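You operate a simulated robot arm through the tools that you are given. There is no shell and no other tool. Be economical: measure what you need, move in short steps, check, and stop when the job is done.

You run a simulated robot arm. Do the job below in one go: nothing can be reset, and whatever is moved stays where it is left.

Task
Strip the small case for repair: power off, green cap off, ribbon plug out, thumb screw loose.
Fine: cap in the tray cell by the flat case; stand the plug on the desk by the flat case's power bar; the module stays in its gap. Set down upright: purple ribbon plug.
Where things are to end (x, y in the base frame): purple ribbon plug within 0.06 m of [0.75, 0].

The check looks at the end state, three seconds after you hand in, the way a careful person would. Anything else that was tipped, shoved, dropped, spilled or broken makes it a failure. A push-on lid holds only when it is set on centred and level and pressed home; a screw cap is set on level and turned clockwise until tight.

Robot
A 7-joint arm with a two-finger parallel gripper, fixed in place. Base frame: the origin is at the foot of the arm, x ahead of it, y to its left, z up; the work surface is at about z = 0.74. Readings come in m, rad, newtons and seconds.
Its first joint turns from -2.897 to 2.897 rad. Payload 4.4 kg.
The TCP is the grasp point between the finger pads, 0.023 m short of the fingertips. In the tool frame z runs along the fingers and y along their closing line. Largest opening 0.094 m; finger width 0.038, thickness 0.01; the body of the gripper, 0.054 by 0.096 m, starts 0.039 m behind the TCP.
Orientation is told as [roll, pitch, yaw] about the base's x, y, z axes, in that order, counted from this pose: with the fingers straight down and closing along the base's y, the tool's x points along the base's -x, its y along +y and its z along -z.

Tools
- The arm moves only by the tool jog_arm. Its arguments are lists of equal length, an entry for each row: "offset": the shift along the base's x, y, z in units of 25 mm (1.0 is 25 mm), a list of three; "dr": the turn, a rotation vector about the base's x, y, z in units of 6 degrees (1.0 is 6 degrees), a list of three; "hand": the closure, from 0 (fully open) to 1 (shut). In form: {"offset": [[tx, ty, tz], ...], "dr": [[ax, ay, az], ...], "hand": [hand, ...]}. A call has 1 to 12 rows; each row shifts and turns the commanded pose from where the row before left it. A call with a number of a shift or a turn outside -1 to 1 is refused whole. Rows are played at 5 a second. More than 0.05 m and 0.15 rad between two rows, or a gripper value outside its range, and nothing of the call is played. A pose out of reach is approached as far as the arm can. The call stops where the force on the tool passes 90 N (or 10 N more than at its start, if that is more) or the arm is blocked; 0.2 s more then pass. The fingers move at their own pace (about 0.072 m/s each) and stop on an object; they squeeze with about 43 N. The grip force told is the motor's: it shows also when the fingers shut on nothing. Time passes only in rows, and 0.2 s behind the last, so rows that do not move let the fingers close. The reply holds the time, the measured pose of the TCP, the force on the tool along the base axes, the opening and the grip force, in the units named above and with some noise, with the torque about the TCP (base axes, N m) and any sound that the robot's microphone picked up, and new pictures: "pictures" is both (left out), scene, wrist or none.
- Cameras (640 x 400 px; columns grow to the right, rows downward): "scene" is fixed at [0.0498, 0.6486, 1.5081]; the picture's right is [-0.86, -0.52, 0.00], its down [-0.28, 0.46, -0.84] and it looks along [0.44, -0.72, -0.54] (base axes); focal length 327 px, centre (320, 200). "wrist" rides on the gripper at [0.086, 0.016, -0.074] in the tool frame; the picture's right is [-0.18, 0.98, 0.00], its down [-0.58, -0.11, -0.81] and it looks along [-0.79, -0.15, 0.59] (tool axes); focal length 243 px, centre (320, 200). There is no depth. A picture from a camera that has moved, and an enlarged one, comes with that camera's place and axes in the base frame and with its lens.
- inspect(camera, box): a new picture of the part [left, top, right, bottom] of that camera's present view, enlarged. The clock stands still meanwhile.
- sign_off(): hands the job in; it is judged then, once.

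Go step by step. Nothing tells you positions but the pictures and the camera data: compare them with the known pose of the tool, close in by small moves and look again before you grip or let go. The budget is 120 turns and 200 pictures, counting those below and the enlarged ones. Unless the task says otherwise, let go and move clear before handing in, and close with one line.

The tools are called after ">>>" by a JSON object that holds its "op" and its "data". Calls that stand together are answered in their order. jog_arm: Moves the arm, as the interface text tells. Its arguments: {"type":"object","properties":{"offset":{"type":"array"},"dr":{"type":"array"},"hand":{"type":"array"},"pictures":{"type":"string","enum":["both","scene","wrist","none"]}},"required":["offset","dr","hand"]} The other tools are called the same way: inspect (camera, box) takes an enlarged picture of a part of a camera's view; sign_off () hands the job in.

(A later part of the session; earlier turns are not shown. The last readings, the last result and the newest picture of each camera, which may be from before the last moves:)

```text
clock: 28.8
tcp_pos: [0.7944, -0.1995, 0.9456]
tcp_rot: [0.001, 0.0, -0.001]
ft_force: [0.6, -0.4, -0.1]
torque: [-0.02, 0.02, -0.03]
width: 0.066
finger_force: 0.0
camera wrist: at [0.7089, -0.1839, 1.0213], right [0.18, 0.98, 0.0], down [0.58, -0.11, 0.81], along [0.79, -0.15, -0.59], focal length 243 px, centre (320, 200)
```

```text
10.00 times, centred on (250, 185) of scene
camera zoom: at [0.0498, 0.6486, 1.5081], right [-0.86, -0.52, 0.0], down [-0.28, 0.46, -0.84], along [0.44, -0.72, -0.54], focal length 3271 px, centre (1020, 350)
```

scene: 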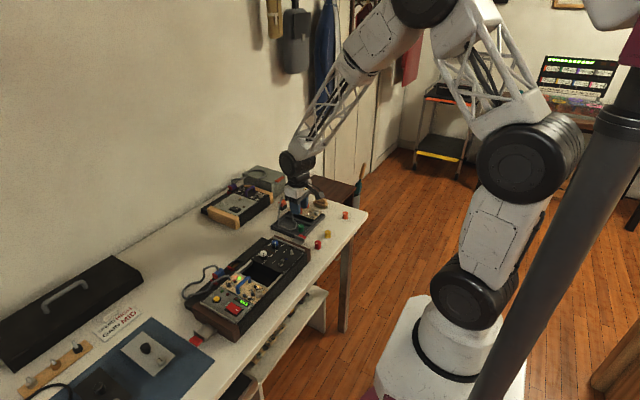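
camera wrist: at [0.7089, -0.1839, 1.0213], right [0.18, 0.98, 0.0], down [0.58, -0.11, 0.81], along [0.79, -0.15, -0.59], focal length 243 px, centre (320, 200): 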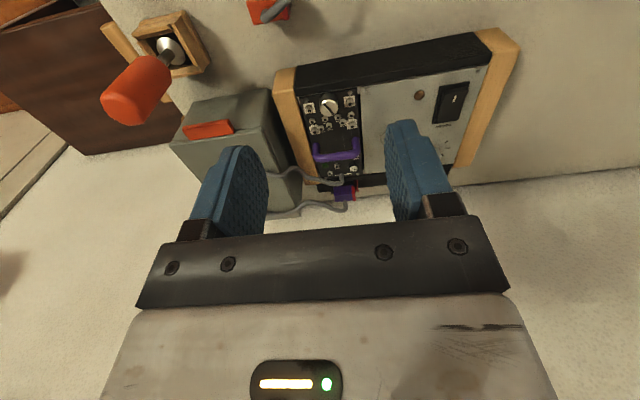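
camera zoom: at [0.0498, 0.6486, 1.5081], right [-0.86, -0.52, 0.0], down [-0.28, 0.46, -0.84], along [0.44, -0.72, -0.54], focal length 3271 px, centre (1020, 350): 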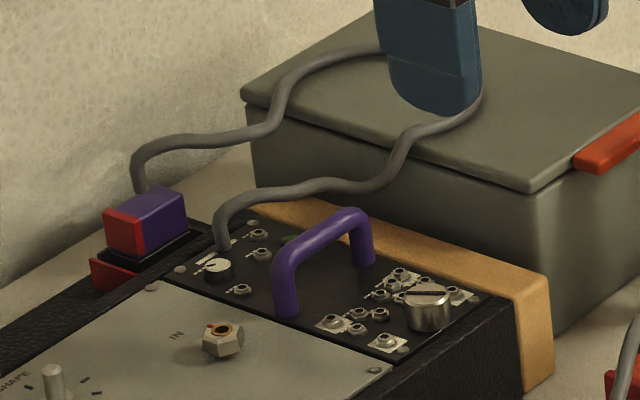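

The plug sits near (1.013,-0.203), top z≈0.797, beyond straight-down reach, so I'll tilt the tool about 15° outward and approach to a hover.

>>> {"op": "jog_arm", "data": {"offset": [[0.8, 0, 0], [0.8, 0, 0], [0.8, 0, 0], [0.8, 0, 0], [0.8, 0, -0.4], [0.8, 0, -0.4], [0.8, 0, -0.4], [0.8, 0, -0.4], [0.8, 0, -0.4], [0.5, 0, -0.4], [0, 0, 0]], "dr": [[0, -0.25, 0], [0, -0.25, 0], [0, -0.25, 0], [0, -0.25, 0], [0, -0.25, 0], [0, -0.25, 0], [0, -0.25, 0], [0, -0.25, 0], [0, -0.25, 0], [0, -0.25, 0], [0, 0, 0]], "hand": [0.41, 0.41, 0.41, 0.41, 0.41, 0.41, 0.41, 0.41, 0.41, 0.41, 0.41], "pictures": "wrist"}}

>>> {"op": "inspect", "data": {"camera": "scene", "box": [210, 150, 290, 210]}}

```text
clock: 31.2
tcp_pos: [0.9873, -0.2011, 0.8886]
tcp_rot: [-0.001, -0.261, 0.0]
ft_force: [-0.3, 1.3, 0.3]
torque: [-0.01, 0.0, 0.0]
width: 0.0556
finger_force: 0.1
camera wrist: at [0.8851, -0.1842, 0.9375], right [0.18, 0.98, 0.05], down [0.35, -0.11, 0.93], along [0.92, -0.15, -0.37], focal length 243 px, centre (320, 200)
```

wrist: 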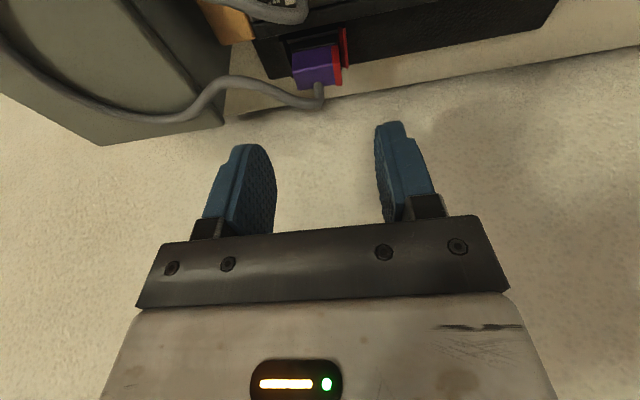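

```text
6.67 times, centred on (250, 180) of scene
camera zoom: at [0.0498, 0.6486, 1.5081], right [-0.86, -0.52, 0.0], down [-0.28, 0.46, -0.84], along [0.44, -0.72, -0.54], focal length 2181 px, centre (787, 333)
```

zoom: 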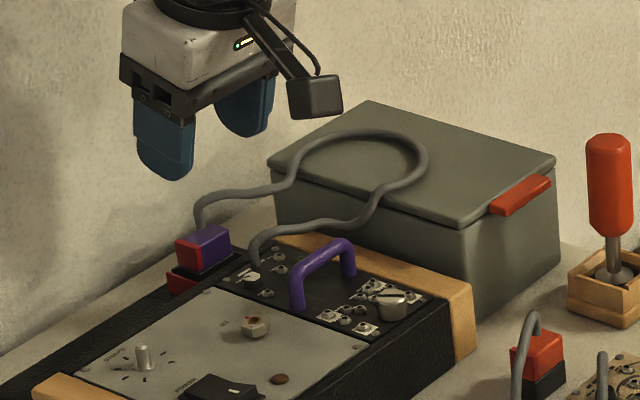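

>>> {"op": "inspect", "data": {"camera": "wrist", "box": [270, 20, 370, 120]}}

>>> {"op": "inspect", "data": {"camera": "scene", "box": [224, 172, 254, 192]}}

```text
4.00 times, centred on (320, 70) of wrist
camera zoom: at [0.8851, -0.1842, 0.9375], right [0.18, 0.98, 0.05], down [0.35, -0.11, 0.93], along [0.92, -0.15, -0.37], focal length 970 px, centre (320, 720)
```

zoom: 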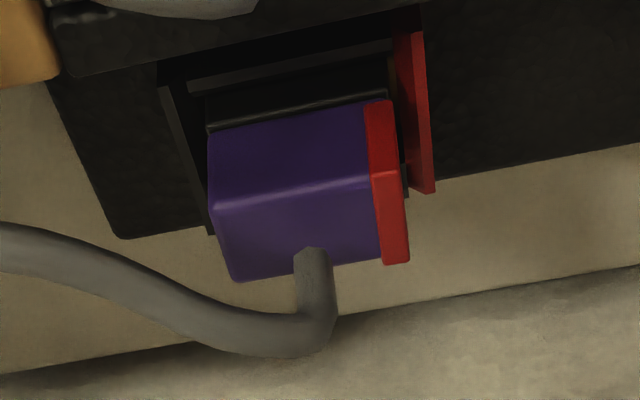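

```text
16.00 times, centred on (239, 182) of scene
camera zoom: at [0.0498, 0.6486, 1.5081], right [-0.86, -0.52, 0.0], down [-0.28, 0.46, -0.84], along [0.44, -0.72, -0.54], focal length 5233 px, centre (1616, 488)
```

zoom: 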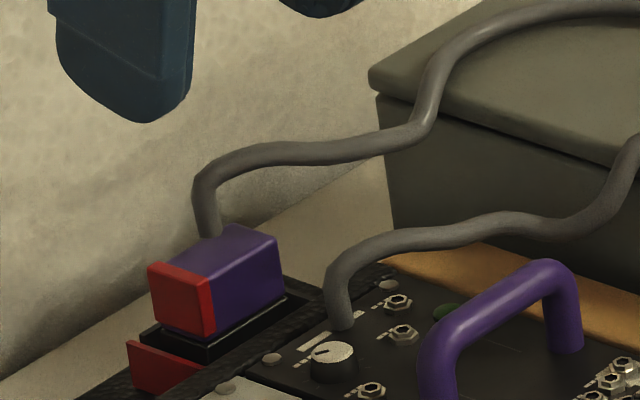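

>>> {"op": "jog_arm", "data": {"offset": [[0.59, -0.08, 0], [0, 0, -0.5], [0, 0, -0.5], [0, 0, -0.5], [0, 0, -0.5], [0, 0, -0.3], [0, 0, 0]], "dr": [[0, 0, 0], [0, 0, 0], [0, 0, 0], [0, 0, 0], [0, 0, 0], [0, 0, 0], [0, 0, 0]], "hand": [0.41, 0.41, 0.41, 0.41, 0.41, 0.41, 0.41], "pictures": "wrist"}}

>>> {"op": "inspect", "data": {"camera": "scene", "box": [215, 155, 275, 200]}}

```text
clock: 32.8
tcp_pos: [1.0017, -0.2024, 0.8307]
tcp_rot: [0.0, -0.262, -0.002]
ft_force: [-0.3, -0.2, -0.3]
torque: [-0.02, 0.01, -0.05]
width: 0.0553
finger_force: 0.0
camera wrist: at [0.8994, -0.1859, 0.8799], right [0.18, 0.98, 0.05], down [0.35, -0.11, 0.93], along [0.92, -0.15, -0.37], focal length 243 px, centre (320, 200)
```

wrist: 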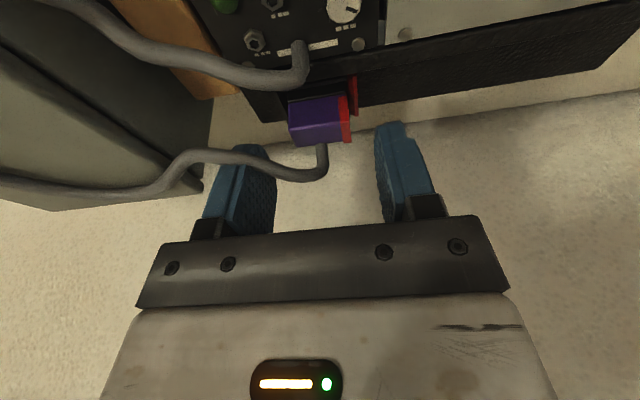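

```text
8.89 times, centred on (245, 178) of scene
camera zoom: at [0.0498, 0.6486, 1.5081], right [-0.86, -0.52, 0.0], down [-0.28, 0.46, -0.84], along [0.44, -0.72, -0.54], focal length 2907 px, centre (987, 400)
```

zoom: 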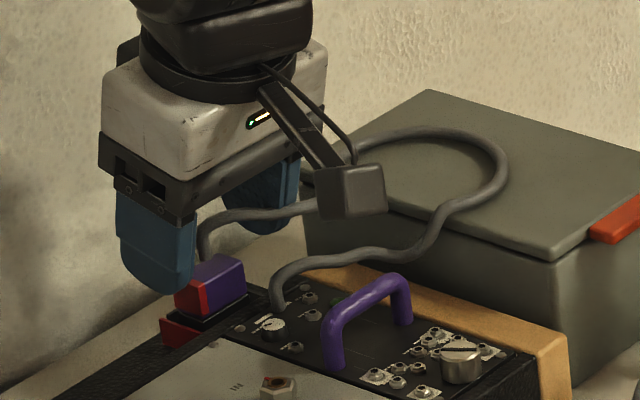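

>>> {"op": "jog_arm", "data": {"offset": [[0, 0, -0.25], [0, 0, -0.25], [0, 0, -0.25], [0, 0, -0.2], [0, 0, 0]], "dr": [[0, 0, 0], [0, 0, 0], [0, 0, 0], [0, 0, 0], [0, 0, 0]], "hand": [0.41, 0.41, 0.41, 0.41, 0.41], "pictures": "wrist"}}

>>> {"op": "inspect", "data": {"camera": "scene", "box": [215, 155, 275, 200]}}

```text
clock: 34.0
tcp_pos: [1.0022, -0.2004, 0.8061]
tcp_rot: [0.0, -0.262, 0.001]
ft_force: [-0.2, 0.6, -0.3]
torque: [-0.02, 0.02, -0.02]
width: 0.0557
finger_force: 0.0
camera wrist: at [0.8994, -0.186, 0.8564], right [0.18, 0.98, 0.05], down [0.35, -0.11, 0.93], along [0.92, -0.15, -0.37], focal length 243 px, centre (320, 200)
```

wrist: 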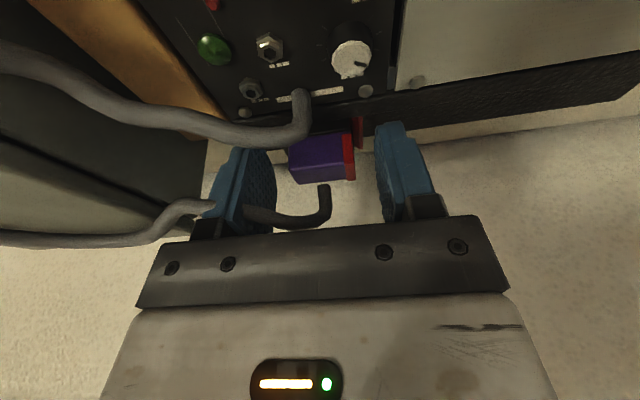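

```text
8.89 times, centred on (245, 178) of scene
camera zoom: at [0.0498, 0.6486, 1.5081], right [-0.86, -0.52, 0.0], down [-0.28, 0.46, -0.84], along [0.44, -0.72, -0.54], focal length 2907 px, centre (987, 400)
```

zoom: 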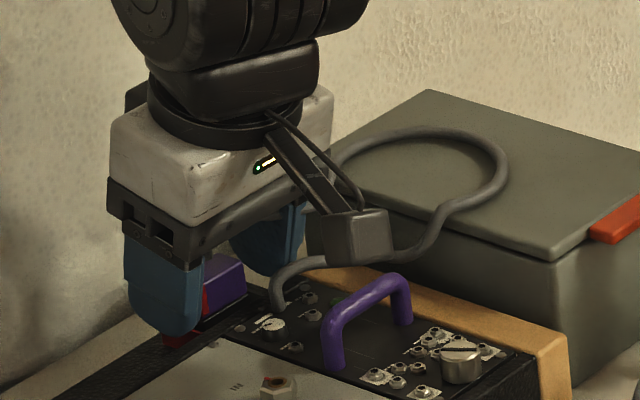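

No resistance from the cable. I close on the plug and pull straight up.

>>> {"op": "jog_arm", "data": {"offset": [[0, 0, 0], [0, 0, 0], [0, 0, 0], [0, 0, 0.2], [0, 0, 0.2], [0, 0, 0.2], [0, 0, 0.2], [0, 0, 0.2], [0, 0, 0.2]], "dr": [[0, 0, 0], [0, 0, 0], [0, 0, 0], [0, 0, 0], [0, 0, 0], [0, 0, 0], [0, 0, 0], [0, 0, 0], [0, 0, 0]], "hand": [1, 1, 1, 1, 1, 1, 1, 1, 1], "pictures": "wrist"}}

>>> {"op": "inspect", "data": {"camera": "scene", "box": [215, 155, 275, 200]}}

```text
clock: 36.0
tcp_pos: [1.0006, -0.2043, 0.8357]
tcp_rot: [0.001, -0.262, 0.0]
ft_force: [1.3, 0.1, 0.0]
torque: [0.01, 0.03, 0.03]
width: 0.0303
finger_force: 43.2
camera wrist: at [0.8993, -0.1864, 0.8861], right [0.18, 0.98, 0.05], down [0.35, -0.11, 0.93], along [0.92, -0.15, -0.37], focal length 243 px, centre (320, 200)
```

wrist: 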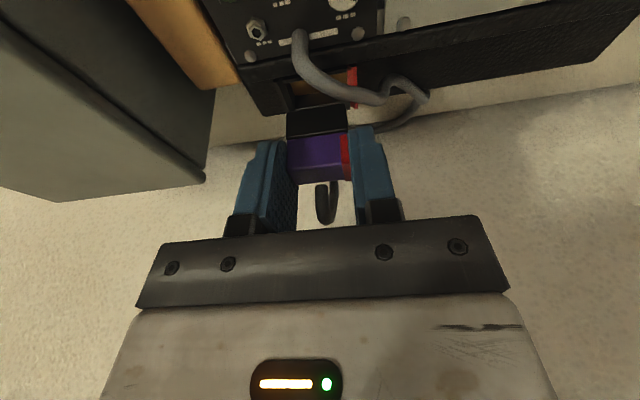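

```text
8.89 times, centred on (245, 178) of scene
camera zoom: at [0.0498, 0.6486, 1.5081], right [-0.86, -0.52, 0.0], down [-0.28, 0.46, -0.84], along [0.44, -0.72, -0.54], focal length 2907 px, centre (987, 400)
```

zoom: 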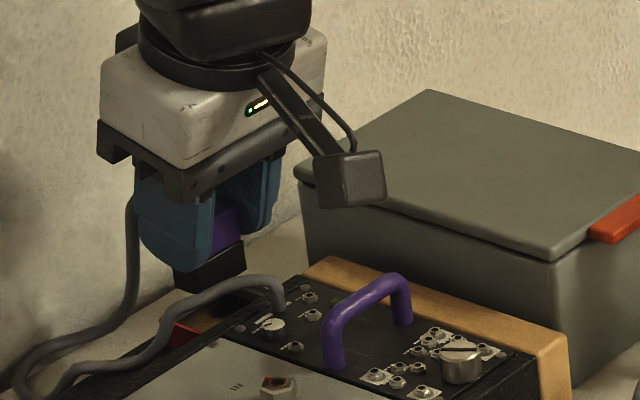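

The plug is out cleanly. I keep the tilt (so the plug stays upright) and carry it toward (0.775, 0).

>>> {"op": "jog_arm", "data": {"offset": [[0, 0, 0.9], [0, 0, 0.9], [0, 0, 0.9], [-0.75, 0.7, 0], [-0.75, 0.7, 0], [-0.75, 0.7, 0], [-0.75, 0.7, 0], [-0.75, 0.7, 0], [-0.75, 0.7, 0]], "dr": [[0, 0, 0], [0, 0, 0], [0, 0, 0], [0, 0, 0], [0, 0, 0], [0, 0, 0], [0, 0, 0], [0, 0, 0], [0, 0, 0]], "hand": [1, 1, 1, 1, 1, 1, 1, 1, 1]}}

>>> {"op": "inspect", "data": {"camera": "scene", "box": [190, 150, 310, 260]}}

```text
clock: 38.0
tcp_pos: [0.889, -0.0975, 0.9043]
tcp_rot: [0.0, -0.261, 0.0]
ft_force: [0.1, 0.2, 0.1]
torque: [-0.02, -0.02, 0.01]
width: 0.03
finger_force: 42.8
camera wrist: at [0.7872, -0.0808, 0.9545], right [0.18, 0.98, 0.05], down [0.35, -0.11, 0.93], along [0.92, -0.15, -0.37], focal length 243 px, centre (320, 200)
```

scene: 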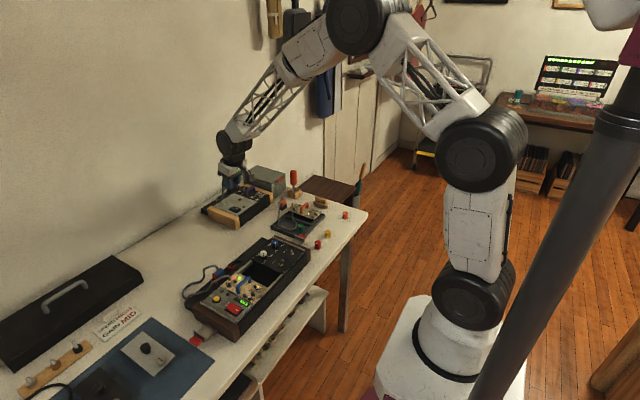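
wrist: 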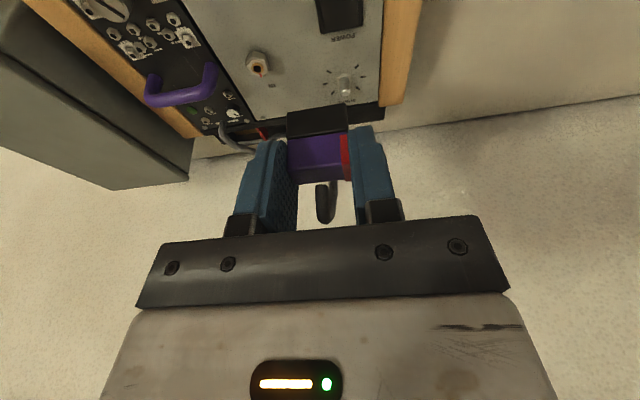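

```text
3.64 times, centred on (250, 205) of scene
camera zoom: at [0.0498, 0.6486, 1.5081], right [-0.86, -0.52, 0.0], down [-0.28, 0.46, -0.84], along [0.44, -0.72, -0.54], focal length 1189 px, centre (574, 182)
```

zoom: 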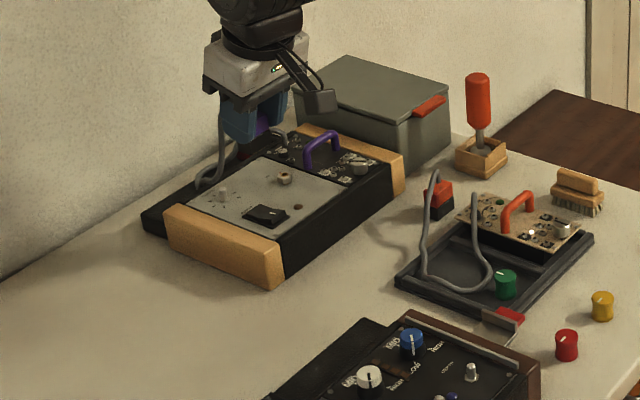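

>>> {"op": "jog_arm", "data": {"offset": [[-0.83, 0.65, 0], [-0.83, 0.65, 0], [-0.83, 0.65, 0], [-0.83, 0.65, 0], [-0.83, 0.65, 0], [-0.83, 0.65, 0], [0, 0, -0.8], [0, 0, -0.8], [0, 0, -0.8], [0, 0, 0]], "dr": [[0, 0, 0], [0, 0, 0], [0, 0, 0], [0, 0, 0], [0, 0, 0], [0, 0, 0], [0, 0, 0], [0, 0, 0], [0, 0, 0], [0, 0, 0]], "hand": [1, 1, 1, 1, 1, 1, 1, 1, 1, 1], "pictures": "wrist"}}

>>> {"op": "inspect", "data": {"camera": "scene", "box": [200, 180, 300, 260]}}

```text
clock: 40.2
tcp_pos: [0.7634, -0.0015, 0.8429]
tcp_rot: [0.002, -0.263, 0.0]
ft_force: [0.1, 0.9, -0.5]
torque: [0.0, 0.0, 0.02]
width: 0.0302
finger_force: 43.0
camera wrist: at [0.6618, 0.0153, 0.8933], right [0.18, 0.98, 0.05], down [0.35, -0.11, 0.93], along [0.92, -0.15, -0.37], focal length 243 px, centre (320, 200)
```

wrist: 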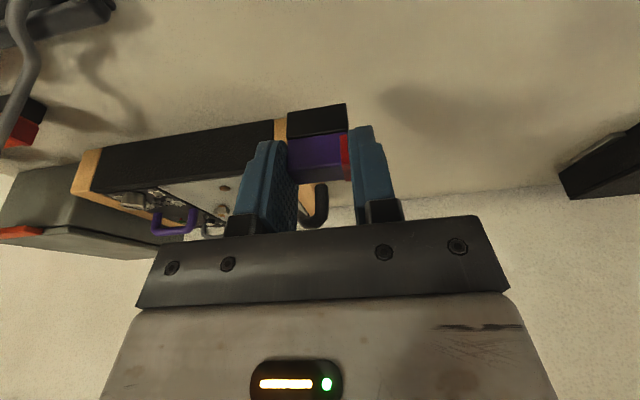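

```text
5.00 times, centred on (250, 220) of scene
camera zoom: at [0.0498, 0.6486, 1.5081], right [-0.86, -0.52, 0.0], down [-0.28, 0.46, -0.84], along [0.44, -0.72, -0.54], focal length 1635 px, centre (670, 100)
```

zoom: 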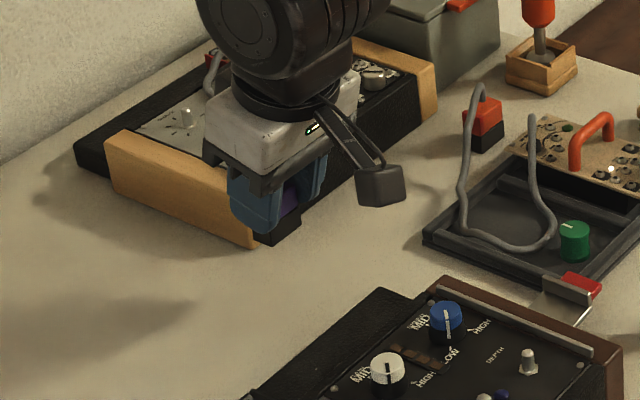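

>>> {"op": "jog_arm", "data": {"offset": [[0, 0, -0.5], [0, 0, -0.5], [0, 0, -0.4], [0, 0, 0]], "dr": [[0, 0, 0], [0, 0, 0], [0, 0, 0], [0, 0, 0]], "hand": [1, 1, 1, 1], "pictures": "none"}}

>>> {"op": "inspect", "data": {"camera": "scene", "box": [220, 200, 290, 255]}}

```text
clock: 41.2
tcp_pos: [0.7643, -0.0014, 0.8075]
tcp_rot: [0.001, -0.262, -0.001]
ft_force: [-0.9, -0.3, -0.6]
torque: [-0.02, 0.02, -0.01]
width: 0.03
finger_force: 43.1
```

```text
7.27 times, centred on (255, 228) of scene
camera zoom: at [0.0498, 0.6486, 1.5081], right [-0.86, -0.52, 0.0], down [-0.28, 0.46, -0.84], along [0.44, -0.72, -0.54], focal length 2379 px, centre (793, 0)
```

zoom: 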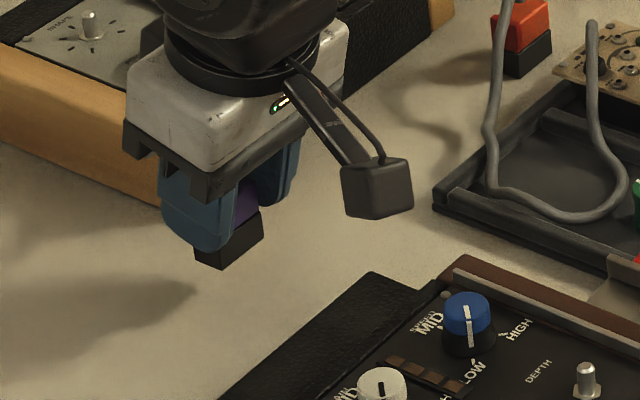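

>>> {"op": "jog_arm", "data": {"offset": [[0.3, 0, 0], [0, 0, -0.3], [0, 0, -0.3], [0, 0, -0.2], [0, 0, 0]], "dr": [[0, 0, 0], [0, 0, 0], [0, 0, 0], [0, 0, 0], [0, 0, 0]], "hand": [1, 1, 1, 1, 1], "pictures": "none"}}

>>> {"op": "inspect", "data": {"camera": "scene", "box": [225, 215, 285, 255]}}

```text
clock: 42.4
tcp_pos: [0.772, -0.0016, 0.7889]
tcp_rot: [0.0, -0.262, 0.0]
ft_force: [0.1, 0.2, 0.1]
torque: [0.01, 0.01, 0.0]
width: 0.03
finger_force: 43.4
```

```text
10.00 times, centred on (255, 235) of scene
camera zoom: at [0.0498, 0.6486, 1.5081], right [-0.86, -0.52, 0.0], down [-0.28, 0.46, -0.84], along [0.44, -0.72, -0.54], focal length 3271 px, centre (970, -150)
```

zoom: 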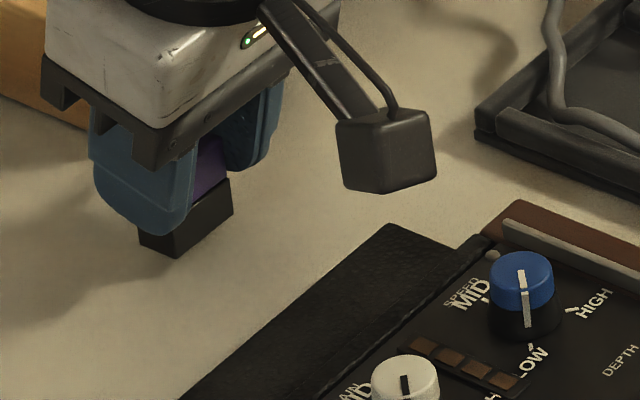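

>>> {"op": "jog_arm", "data": {"offset": [[0, 0, -0.06], [0, 0, -0.06], [0, 0, -0.06], [0, 0, -0.04], [0, 0, 0]], "dr": [[0, 0, 0], [0, 0, 0], [0, 0, 0], [0, 0, 0], [0, 0, 0]], "hand": [1, 1, 1, 1, 1], "pictures": "none"}}

>>> {"op": "inspect", "data": {"camera": "scene", "box": [225, 215, 285, 255]}}

```text
clock: 43.6
tcp_pos: [0.7718, -0.0019, 0.783]
tcp_rot: [0.001, -0.261, -0.001]
ft_force: [-0.7, 0.1, -0.1]
torque: [0.0, 0.0, 0.01]
width: 0.0301
finger_force: 42.8
```

```text
10.00 times, centred on (255, 235) of scene
camera zoom: at [0.0498, 0.6486, 1.5081], right [-0.86, -0.52, 0.0], down [-0.28, 0.46, -0.84], along [0.44, -0.72, -0.54], focal length 3271 px, centre (970, -150)
```

zoom: 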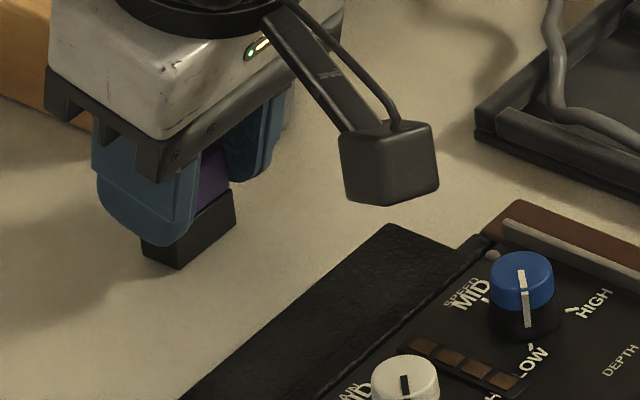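

>>> {"op": "jog_arm", "data": {"offset": [[0, 0, -0.05], [0, 0, -0.05], [0, 0, -0.04], [0, 0, 0]], "dr": [[0, 0, 0], [0, 0, 0], [0, 0, 0], [0, 0, 0]], "hand": [1, 1, 1, 1], "pictures": "none"}}

>>> {"op": "inspect", "data": {"camera": "scene", "box": [230, 225, 260, 245]}}

```text
clock: 44.6
tcp_pos: [0.7732, -0.0002, 0.7817]
tcp_rot: [0.001, -0.265, 0.001]
ft_force: [-2.1, 1.5, 34.7]
torque: [-0.33, -0.08, 0.01]
width: 0.0302
finger_force: 43.1
```

```text
16.00 times, centred on (245, 235) of scene
camera zoom: at [0.0498, 0.6486, 1.5081], right [-0.86, -0.52, 0.0], down [-0.28, 0.46, -0.84], along [0.44, -0.72, -0.54], focal length 5233 px, centre (1520, -360)
```

zoom: 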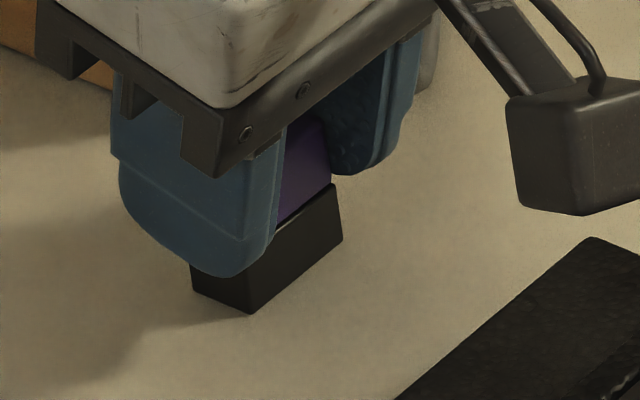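

>>> {"op": "jog_arm", "data": {"offset": [[0, 0, 0.08], [0, 0, 0], [0, 0, 0], [0, 0, 0], [0, 0, 0.4], [0, 0, 0.8], [0, 0, 1], [0, 0, 1], [0, 0, 1]], "dr": [[0, 0, 0], [0, 0, 0], [0, 0, 0], [0, 0, 0], [0, 0, 0], [0, 0, 0], [0, 0, 0], [0, 0, 0], [0, 0, 0]], "hand": [0.9, 0.35, 0.35, 0.35, 0.35, 0.35, 0.35, 0.35, 0.35]}}

>>> {"op": "inspect", "data": {"camera": "scene", "box": [190, 160, 310, 250]}}

```text
clock: 46.6
tcp_pos: [0.7719, -0.0017, 0.8861]
tcp_rot: [0.0, -0.26, 0.0]
ft_force: [-0.1, 0.1, -0.3]
torque: [-0.05, -0.01, -0.03]
width: 0.0608
finger_force: 0.1
camera wrist: at [0.6696, 0.0154, 0.9372], right [0.18, 0.98, 0.05], down [0.35, -0.11, 0.93], along [0.92, -0.15, -0.37], focal length 243 px, centre (320, 200)
```

scene: 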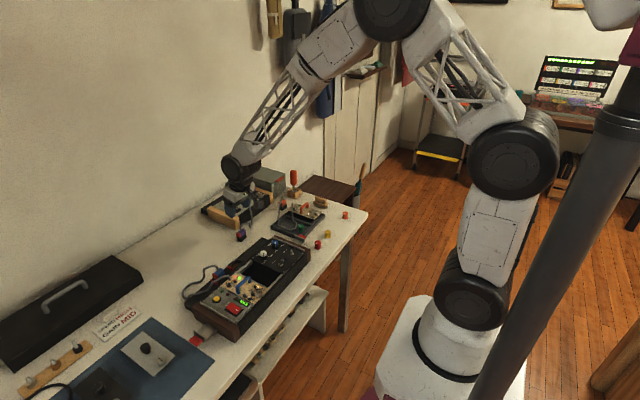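
wrist: 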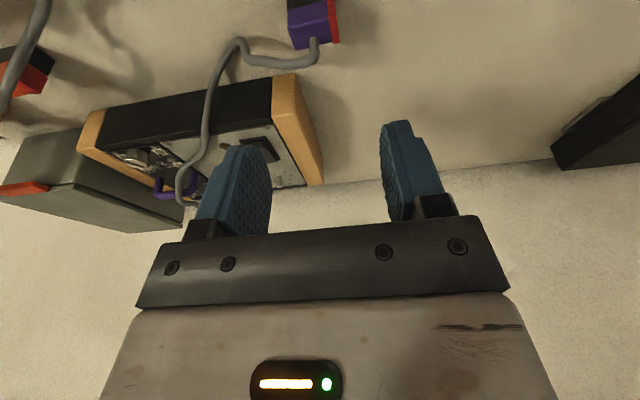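

```text
4.44 times, centred on (250, 205) of scene
camera zoom: at [0.0498, 0.6486, 1.5081], right [-0.86, -0.52, 0.0], down [-0.28, 0.46, -0.84], along [0.44, -0.72, -0.54], focal length 1454 px, centre (631, 178)
```

zoom: 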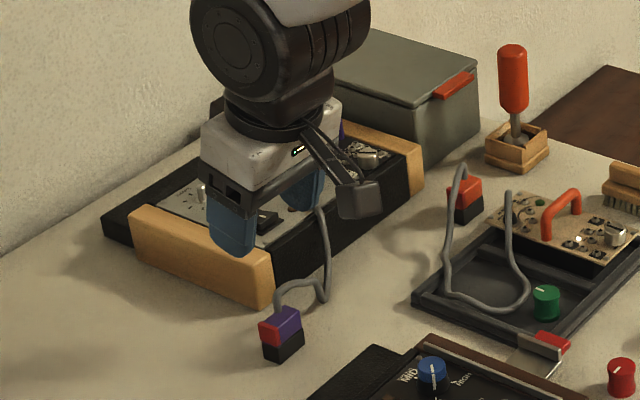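

Plug stands upright by the power bar. Now to the thumb screw: first a level view of the module.

>>> {"op": "jog_arm", "data": {"offset": [[-0.3, 0, 0.8], [-0.3, -0.2, 0.5], [-0.4, -0.8, 0], [-0.4, -0.8, 0], [-0.4, -0.8, 0], [-0.4, -0.8, 0], [-0.4, -0.8, 0], [-0.4, -0.8, 0], [-0.4, -0.9, 0], [-0.4, -0.9, 0], [0, -0.9, 0]], "dr": [[0, 0.25, 0], [0, 0.25, 0], [0, 0.25, 0], [0, 0.25, 0], [0, 0.25, 0], [0, 0.25, 0], [0, 0.25, 0], [0, 0.25, 0], [0, 0.25, 0], [0, 0.25, 0], [0, 0, 0]], "hand": [0.35, 0.35, 0.35, 0.35, 0.35, 0.35, 0.35, 0.35, 0.35, 0.35, 0.35], "pictures": "wrist"}}

>>> {"op": "inspect", "data": {"camera": "wrist", "box": [270, 120, 390, 210]}}

>>> {"op": "inspect", "data": {"camera": "scene", "box": [245, 180, 275, 200]}}

```text
clock: 49.0
tcp_pos: [0.6766, -0.1933, 0.9188]
tcp_rot: [0.0, 0.001, 0.0]
ft_force: [0.2, 0.7, -0.4]
torque: [-0.04, -0.01, -0.03]
width: 0.0611
finger_force: 0.1
camera wrist: at [0.5905, -0.1767, 0.9942], right [0.18, 0.98, 0.0], down [0.58, -0.11, 0.81], along [0.79, -0.15, -0.59], focal length 243 px, centre (320, 200)
```

wrist: 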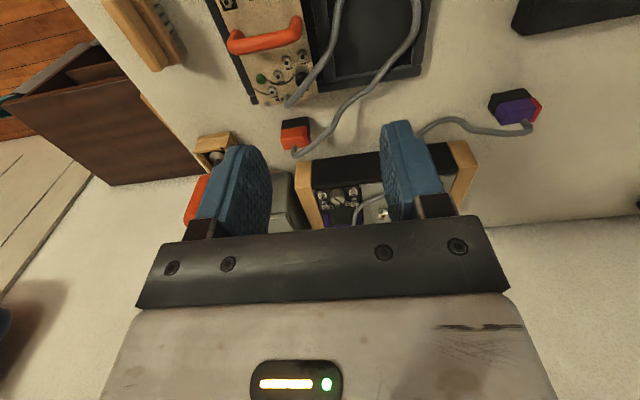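

```text
4.44 times, centred on (330, 165) of wrist
camera zoom: at [0.5905, -0.1767, 0.9942], right [0.18, 0.98, 0.0], down [0.58, -0.11, 0.81], along [0.79, -0.15, -0.59], focal length 1078 px, centre (276, 356)
```

zoom: 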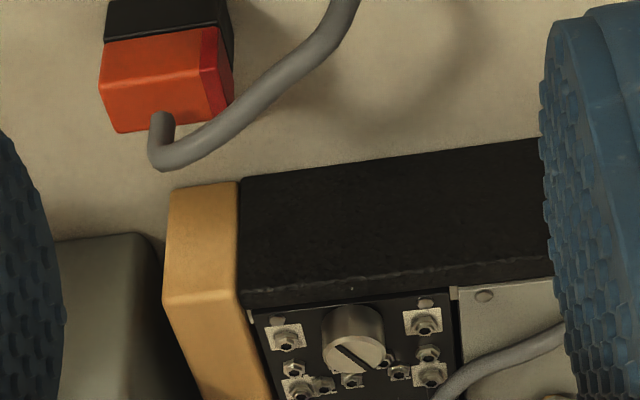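

```text
16.00 times, centred on (260, 190) of scene
camera zoom: at [0.0498, 0.6486, 1.5081], right [-0.86, -0.52, 0.0], down [-0.28, 0.46, -0.84], along [0.44, -0.72, -0.54], focal length 5233 px, centre (1280, 360)
```

zoom: 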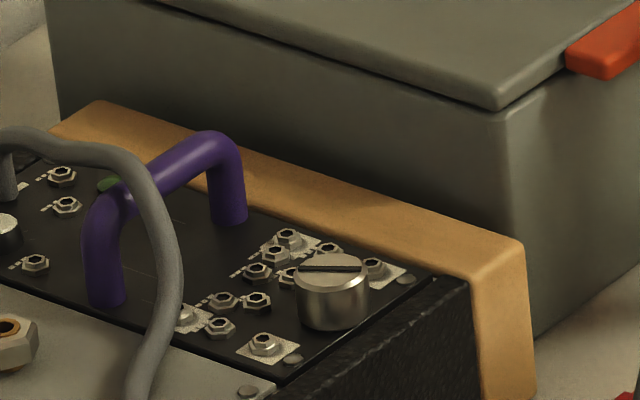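

The knob top is at about (0.856,-0.2015,0.80), radius ~9 mm. I'll hover over it with the tool pre-turned clockwise 60° so I can unscrew counter-clockwise.

>>> {"op": "jog_arm", "data": {"offset": [[0.72, -0.03, 0], [0.72, -0.03, 0], [0.72, -0.03, 0], [0.72, -0.03, 0], [0.72, -0.03, 0], [0.72, -0.03, 0], [0.72, -0.03, 0], [0.72, -0.03, 0], [0.72, -0.03, -0.9], [0.7, -0.03, -0.9], [0, 0, 0]], "dr": [[0, 0, -1], [0, 0, -1], [0, 0, -1], [0, 0, -1], [0, 0, -1], [0, 0, -1], [0, 0, -1], [0, 0, -1], [0, 0, -1], [0, 0, -1], [0, 0, 0]], "hand": [0.55, 0.55, 0.55, 0.55, 0.55, 0.55, 0.55, 0.55, 0.55, 0.55, 0.55], "pictures": "wrist"}}

>>> {"op": "inspect", "data": {"camera": "scene", "box": [230, 155, 290, 200]}}

```text
clock: 51.4
tcp_pos: [0.8571, -0.2016, 0.8733]
tcp_rot: [0.0, 0.002, -1.046]
ft_force: [0.2, -0.2, -0.4]
torque: [-0.01, -0.01, -0.01]
width: 0.0424
finger_force: 0.0
camera wrist: at [0.8284, -0.1184, 0.9486], right [0.94, 0.33, 0.0], down [0.2, -0.56, 0.81], along [0.27, -0.76, -0.59], focal length 243 px, centre (320, 200)
```

wrist: 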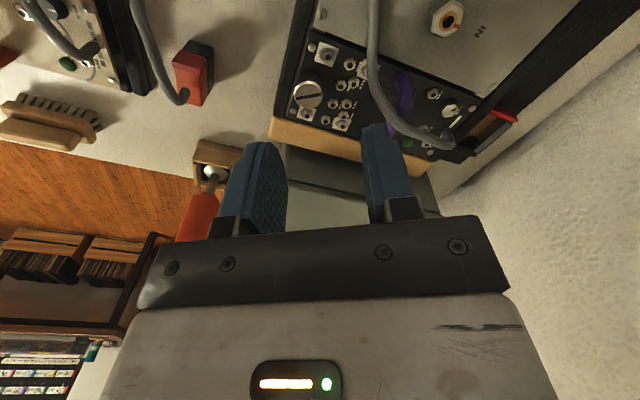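

```text
8.89 times, centred on (260, 178) of scene
camera zoom: at [0.0498, 0.6486, 1.5081], right [-0.86, -0.52, 0.0], down [-0.28, 0.46, -0.84], along [0.44, -0.72, -0.54], focal length 2907 px, centre (853, 400)
```

zoom: 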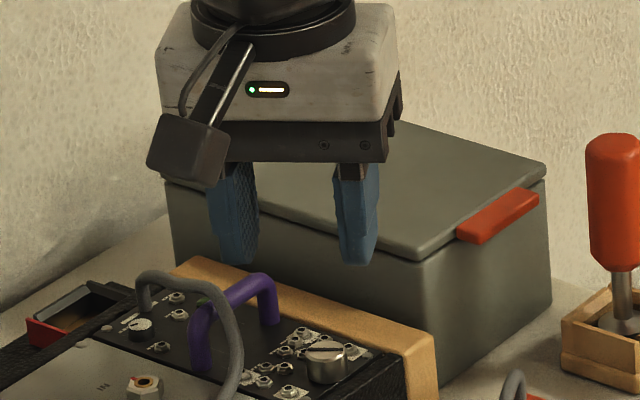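

>>> {"op": "jog_arm", "data": {"offset": [[-0.28, 0, 0], [0, 0, -0.6], [0, 0, -0.6], [0, 0, -0.4], [0, 0, 0]], "dr": [[0, 0, 0], [0, 0, 0], [0, 0, 0], [0, 0, 0], [0, 0, 0]], "hand": [0.55, 0.55, 0.55, 0.55, 0.55], "pictures": "wrist"}}

>>> {"op": "inspect", "data": {"camera": "scene", "box": [240, 165, 285, 200]}}

```text
clock: 52.6
tcp_pos: [0.8493, -0.202, 0.8348]
tcp_rot: [-0.002, -0.001, -1.046]
ft_force: [0.4, 1.2, 1.4]
torque: [0.01, 0.01, 0.03]
width: 0.042
finger_force: 0.1
camera wrist: at [0.8207, -0.118, 0.9096], right [0.94, 0.33, 0.0], down [0.2, -0.56, 0.81], along [0.27, -0.76, -0.59], focal length 243 px, centre (320, 200)
```

wrist: 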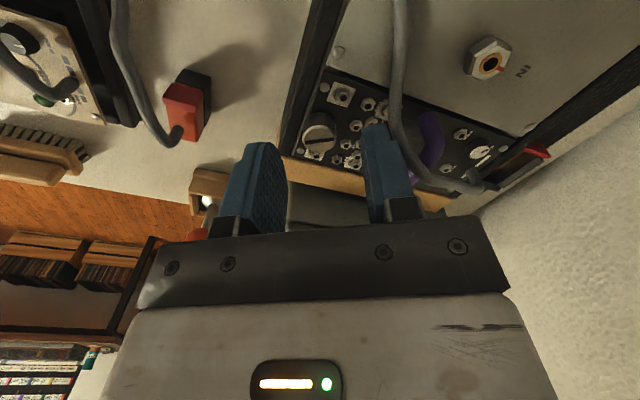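

```text
11.43 times, centred on (262, 182) of scene
camera zoom: at [0.0498, 0.6486, 1.5081], right [-0.86, -0.52, 0.0], down [-0.28, 0.46, -0.84], along [0.44, -0.72, -0.54], focal length 3738 px, centre (977, 400)
```

zoom: 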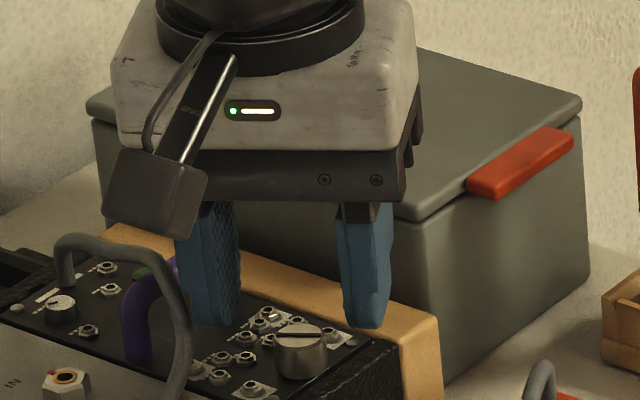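

>>> {"op": "jog_arm", "data": {"offset": [[0, 0, -0.25], [0, 0, -0.2], [0, 0, -0.2], [0, 0, 0]], "dr": [[0, 0, 0], [0, 0, 0], [0, 0, 0], [0, 0, 0]], "hand": [0.55, 0.55, 0.55, 0.55], "pictures": "wrist"}}

>>> {"op": "inspect", "data": {"camera": "scene", "box": [245, 175, 275, 200]}}

```text
clock: 53.6
tcp_pos: [0.8493, -0.2014, 0.8192]
tcp_rot: [0.0, 0.0, -1.048]
ft_force: [0.3, -0.7, 0.8]
torque: [-0.01, -0.02, -0.02]
width: 0.0424
finger_force: 0.0
camera wrist: at [0.8209, -0.1181, 0.8932], right [0.94, 0.33, 0.0], down [0.2, -0.56, 0.81], along [0.27, -0.76, -0.59], focal length 243 px, centre (320, 200)
```

wrist: 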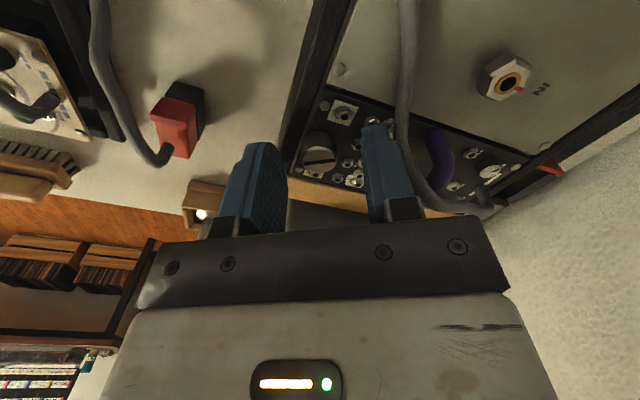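

```text
16.00 times, centred on (260, 188) of scene
camera zoom: at [0.0498, 0.6486, 1.5081], right [-0.86, -0.52, 0.0], down [-0.28, 0.46, -0.84], along [0.44, -0.72, -0.54], focal length 5233 px, centre (1280, 400)
```

zoom: 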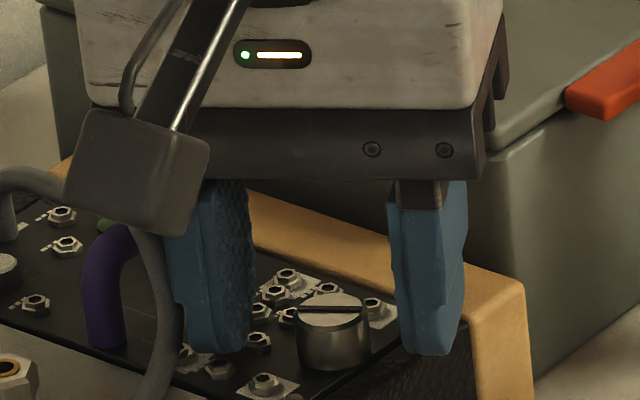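

Fingers straddle the knob. I close and turn counter-clockwise 60°.

>>> {"op": "jog_arm", "data": {"offset": [[0, 0, 0], [0, 0, 0], [0, 0, 0]], "dr": [[0, 0, 0], [0, 0, 0], [0, 0, 0]], "hand": [1, 1, 1], "pictures": "none"}}

>>> {"op": "jog_arm", "data": {"offset": [[0, 0, 0], [0, 0, 0], [0, 0, 0], [0, 0, 0], [0, 0, 0], [0, 0, 0], [0, 0, 0], [0, 0, 0], [0, 0, 0], [0, 0, 0]], "dr": [[0, 0, 0.7], [0, 0, 1], [0, 0, 1], [0, 0, 1], [0, 0, 1], [0, 0, 1], [0, 0, 1], [0, 0, 1], [0, 0, 1], [0, 0, 1]], "hand": [1, 1, 1, 1, 1, 1, 1, 1, 1, 1], "pictures": "wrist"}}

>>> {"op": "inspect", "data": {"camera": "scene", "box": [245, 175, 275, 200]}}

```text
clock: 54.4
tcp_pos: [0.848, -0.2021, 0.817]
tcp_rot: [-0.001, 0.0, -1.045]
ft_force: [-10.4, -3.6, 1.1]
torque: [0.06, 0.32, 0.01]
width: 0.0174
finger_force: 43.1
```

```text
clock: 56.6
tcp_pos: [0.8497, -0.2014, 0.8177]
tcp_rot: [0.001, -0.001, -0.03]
ft_force: [0.9, 0.3, 0.0]
torque: [0.05, -0.06, 0.01]
width: 0.0171
finger_force: 43.4
camera wrist: at [0.7639, -0.1821, 0.8932], right [0.21, 0.98, 0.0], down [0.58, -0.13, 0.81], along [0.79, -0.17, -0.59], focal length 243 px, centre (320, 200)
```

wrist: 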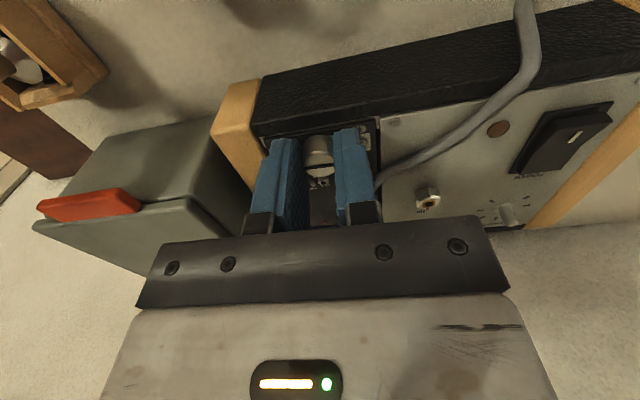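

```text
16.00 times, centred on (260, 188) of scene
camera zoom: at [0.0498, 0.6486, 1.5081], right [-0.86, -0.52, 0.0], down [-0.28, 0.46, -0.84], along [0.44, -0.72, -0.54], focal length 5233 px, centre (1280, 400)
```

zoom: 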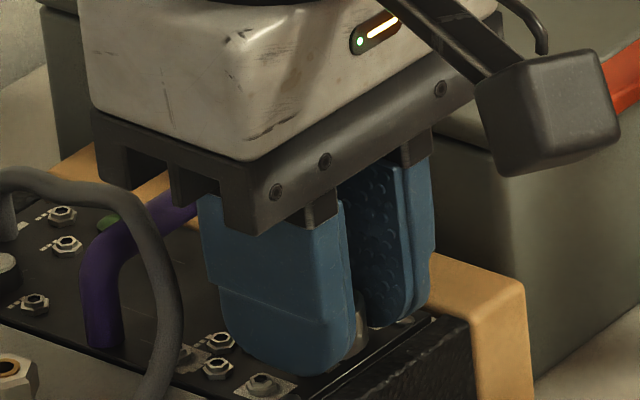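

>>> {"op": "jog_arm", "data": {"offset": [[0, 0, 0], [0, 0, 0], [0, 0, 0], [0, 0, 0], [0, 0, 0], [0, 0, 0]], "dr": [[0, 0, 1], [0, 0, 1], [0, 0, 1], [0, 0, 1], [0, 0, 1], [0, 0, 0.8]], "hand": [1, 1, 1, 1, 1, 1], "pictures": "none"}}

>>> {"op": "inspect", "data": {"camera": "wrist", "box": [270, 110, 370, 200]}}

```text
clock: 58.0
tcp_pos: [0.8499, -0.2019, 0.8185]
tcp_rot: [0.001, -0.001, 0.579]
ft_force: [0.9, -1.1, 1.2]
torque: [0.03, 0.09, 0.01]
width: 0.0171
finger_force: 42.6
```

```text
4.44 times, centred on (320, 155) of wrist
camera zoom: at [0.7687, -0.2347, 0.8933], right [-0.38, 0.92, 0.0], down [0.55, 0.23, 0.81], along [0.75, 0.31, -0.59], focal length 1078 px, centre (320, 400)
```

zoom: 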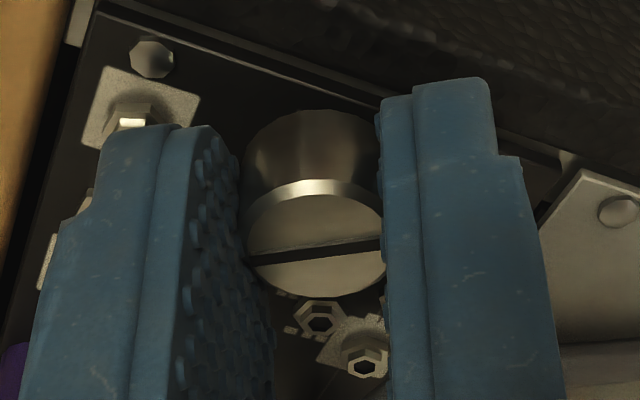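

Knob turns with the tool (~96°). I'll re-grip for another stroke.

>>> {"op": "jog_arm", "data": {"offset": [[0, 0, 0], [0, 0, 0], [0, 0, 0.6], [0, 0, 0.6], [0, 0, 0], [0, 0, 0], [0, 0, 0], [0, 0, 0], [0, 0, 0], [0, 0, 0], [0, 0, 0], [0, 0, 0]], "dr": [[0, 0, 0], [0, 0, 0], [0, 0, 0], [0, 0, 0], [0, 0, -1], [0, 0, -1], [0, 0, -1], [0, 0, -1], [0, 0, -1], [0, 0, -1], [0, 0, -1], [0, 0, -1]], "hand": [0.55, 0.55, 0.55, 0.55, 0.55, 0.55, 0.55, 0.55, 0.55, 0.55, 0.55, 0.55], "pictures": "scene"}}

>>> {"op": "inspect", "data": {"camera": "scene", "box": [245, 170, 275, 200]}}

>>> {"op": "jog_arm", "data": {"offset": [[0, 0, 0], [0, 0, 0], [0, 0, 0], [0, 0, 0], [0, 0, 0], [0, 0, 0], [0, 0, 0], [0, 0, 0], [0, 0, 0]], "dr": [[0, 0, -1], [0, 0, -1], [0, 0, -1], [0, 0, -1], [0, 0, -1], [0, 0, -1], [0, 0, -1], [0, 0, -1], [0, 0, 0]], "hand": [0.55, 0.55, 0.55, 0.55, 0.55, 0.55, 0.55, 0.55, 0.55], "pictures": "wrist"}}

>>> {"op": "inspect", "data": {"camera": "wrist", "box": [270, 60, 400, 190]}}

```text
clock: 60.6
tcp_pos: [0.8483, -0.2017, 0.8473]
tcp_rot: [-0.002, -0.001, -0.263]
ft_force: [0.0, -0.8, -0.2]
torque: [0.03, 0.0, -0.01]
width: 0.0421
finger_force: 0.1
```

scene: 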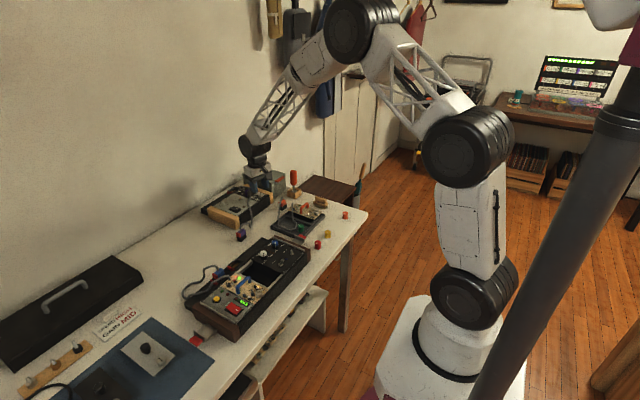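

```text
13.33 times, centred on (260, 185) of scene
camera zoom: at [0.0498, 0.6486, 1.5081], right [-0.86, -0.52, 0.0], down [-0.28, 0.46, -0.84], along [0.44, -0.72, -0.54], focal length 4361 px, centre (1120, 400)
```

zoom: 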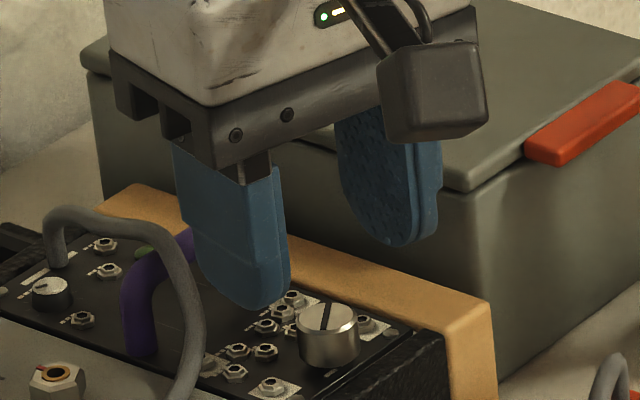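

```text
clock: 62.6
tcp_pos: [0.8494, -0.2017, 0.8489]
tcp_rot: [0.0, 0.002, -1.101]
ft_force: [0.0, -0.1, 0.2]
torque: [-0.02, 0.01, -0.01]
width: 0.0421
finger_force: 0.0
camera wrist: at [0.825, -0.1165, 0.9231], right [0.96, 0.28, 0.0], down [0.17, -0.57, 0.81], along [0.23, -0.77, -0.59], focal length 243 px, centre (320, 200)
```

wrist: 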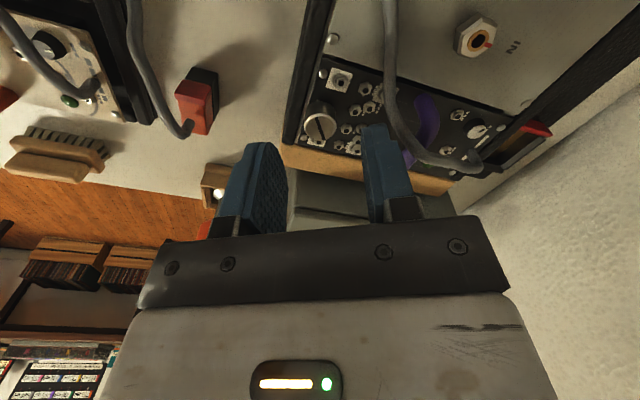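

```text
3.08 times, centred on (335, 125) of wrist
camera zoom: at [0.825, -0.1165, 0.9231], right [0.96, 0.28, 0.0], down [0.17, -0.57, 0.81], along [0.23, -0.77, -0.59], focal length 746 px, centre (274, 431)
```

zoom: 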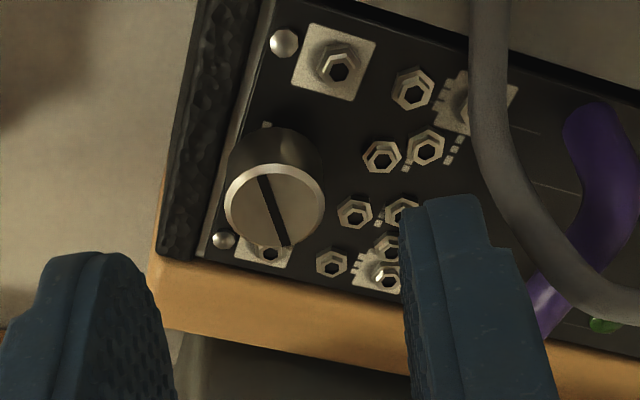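

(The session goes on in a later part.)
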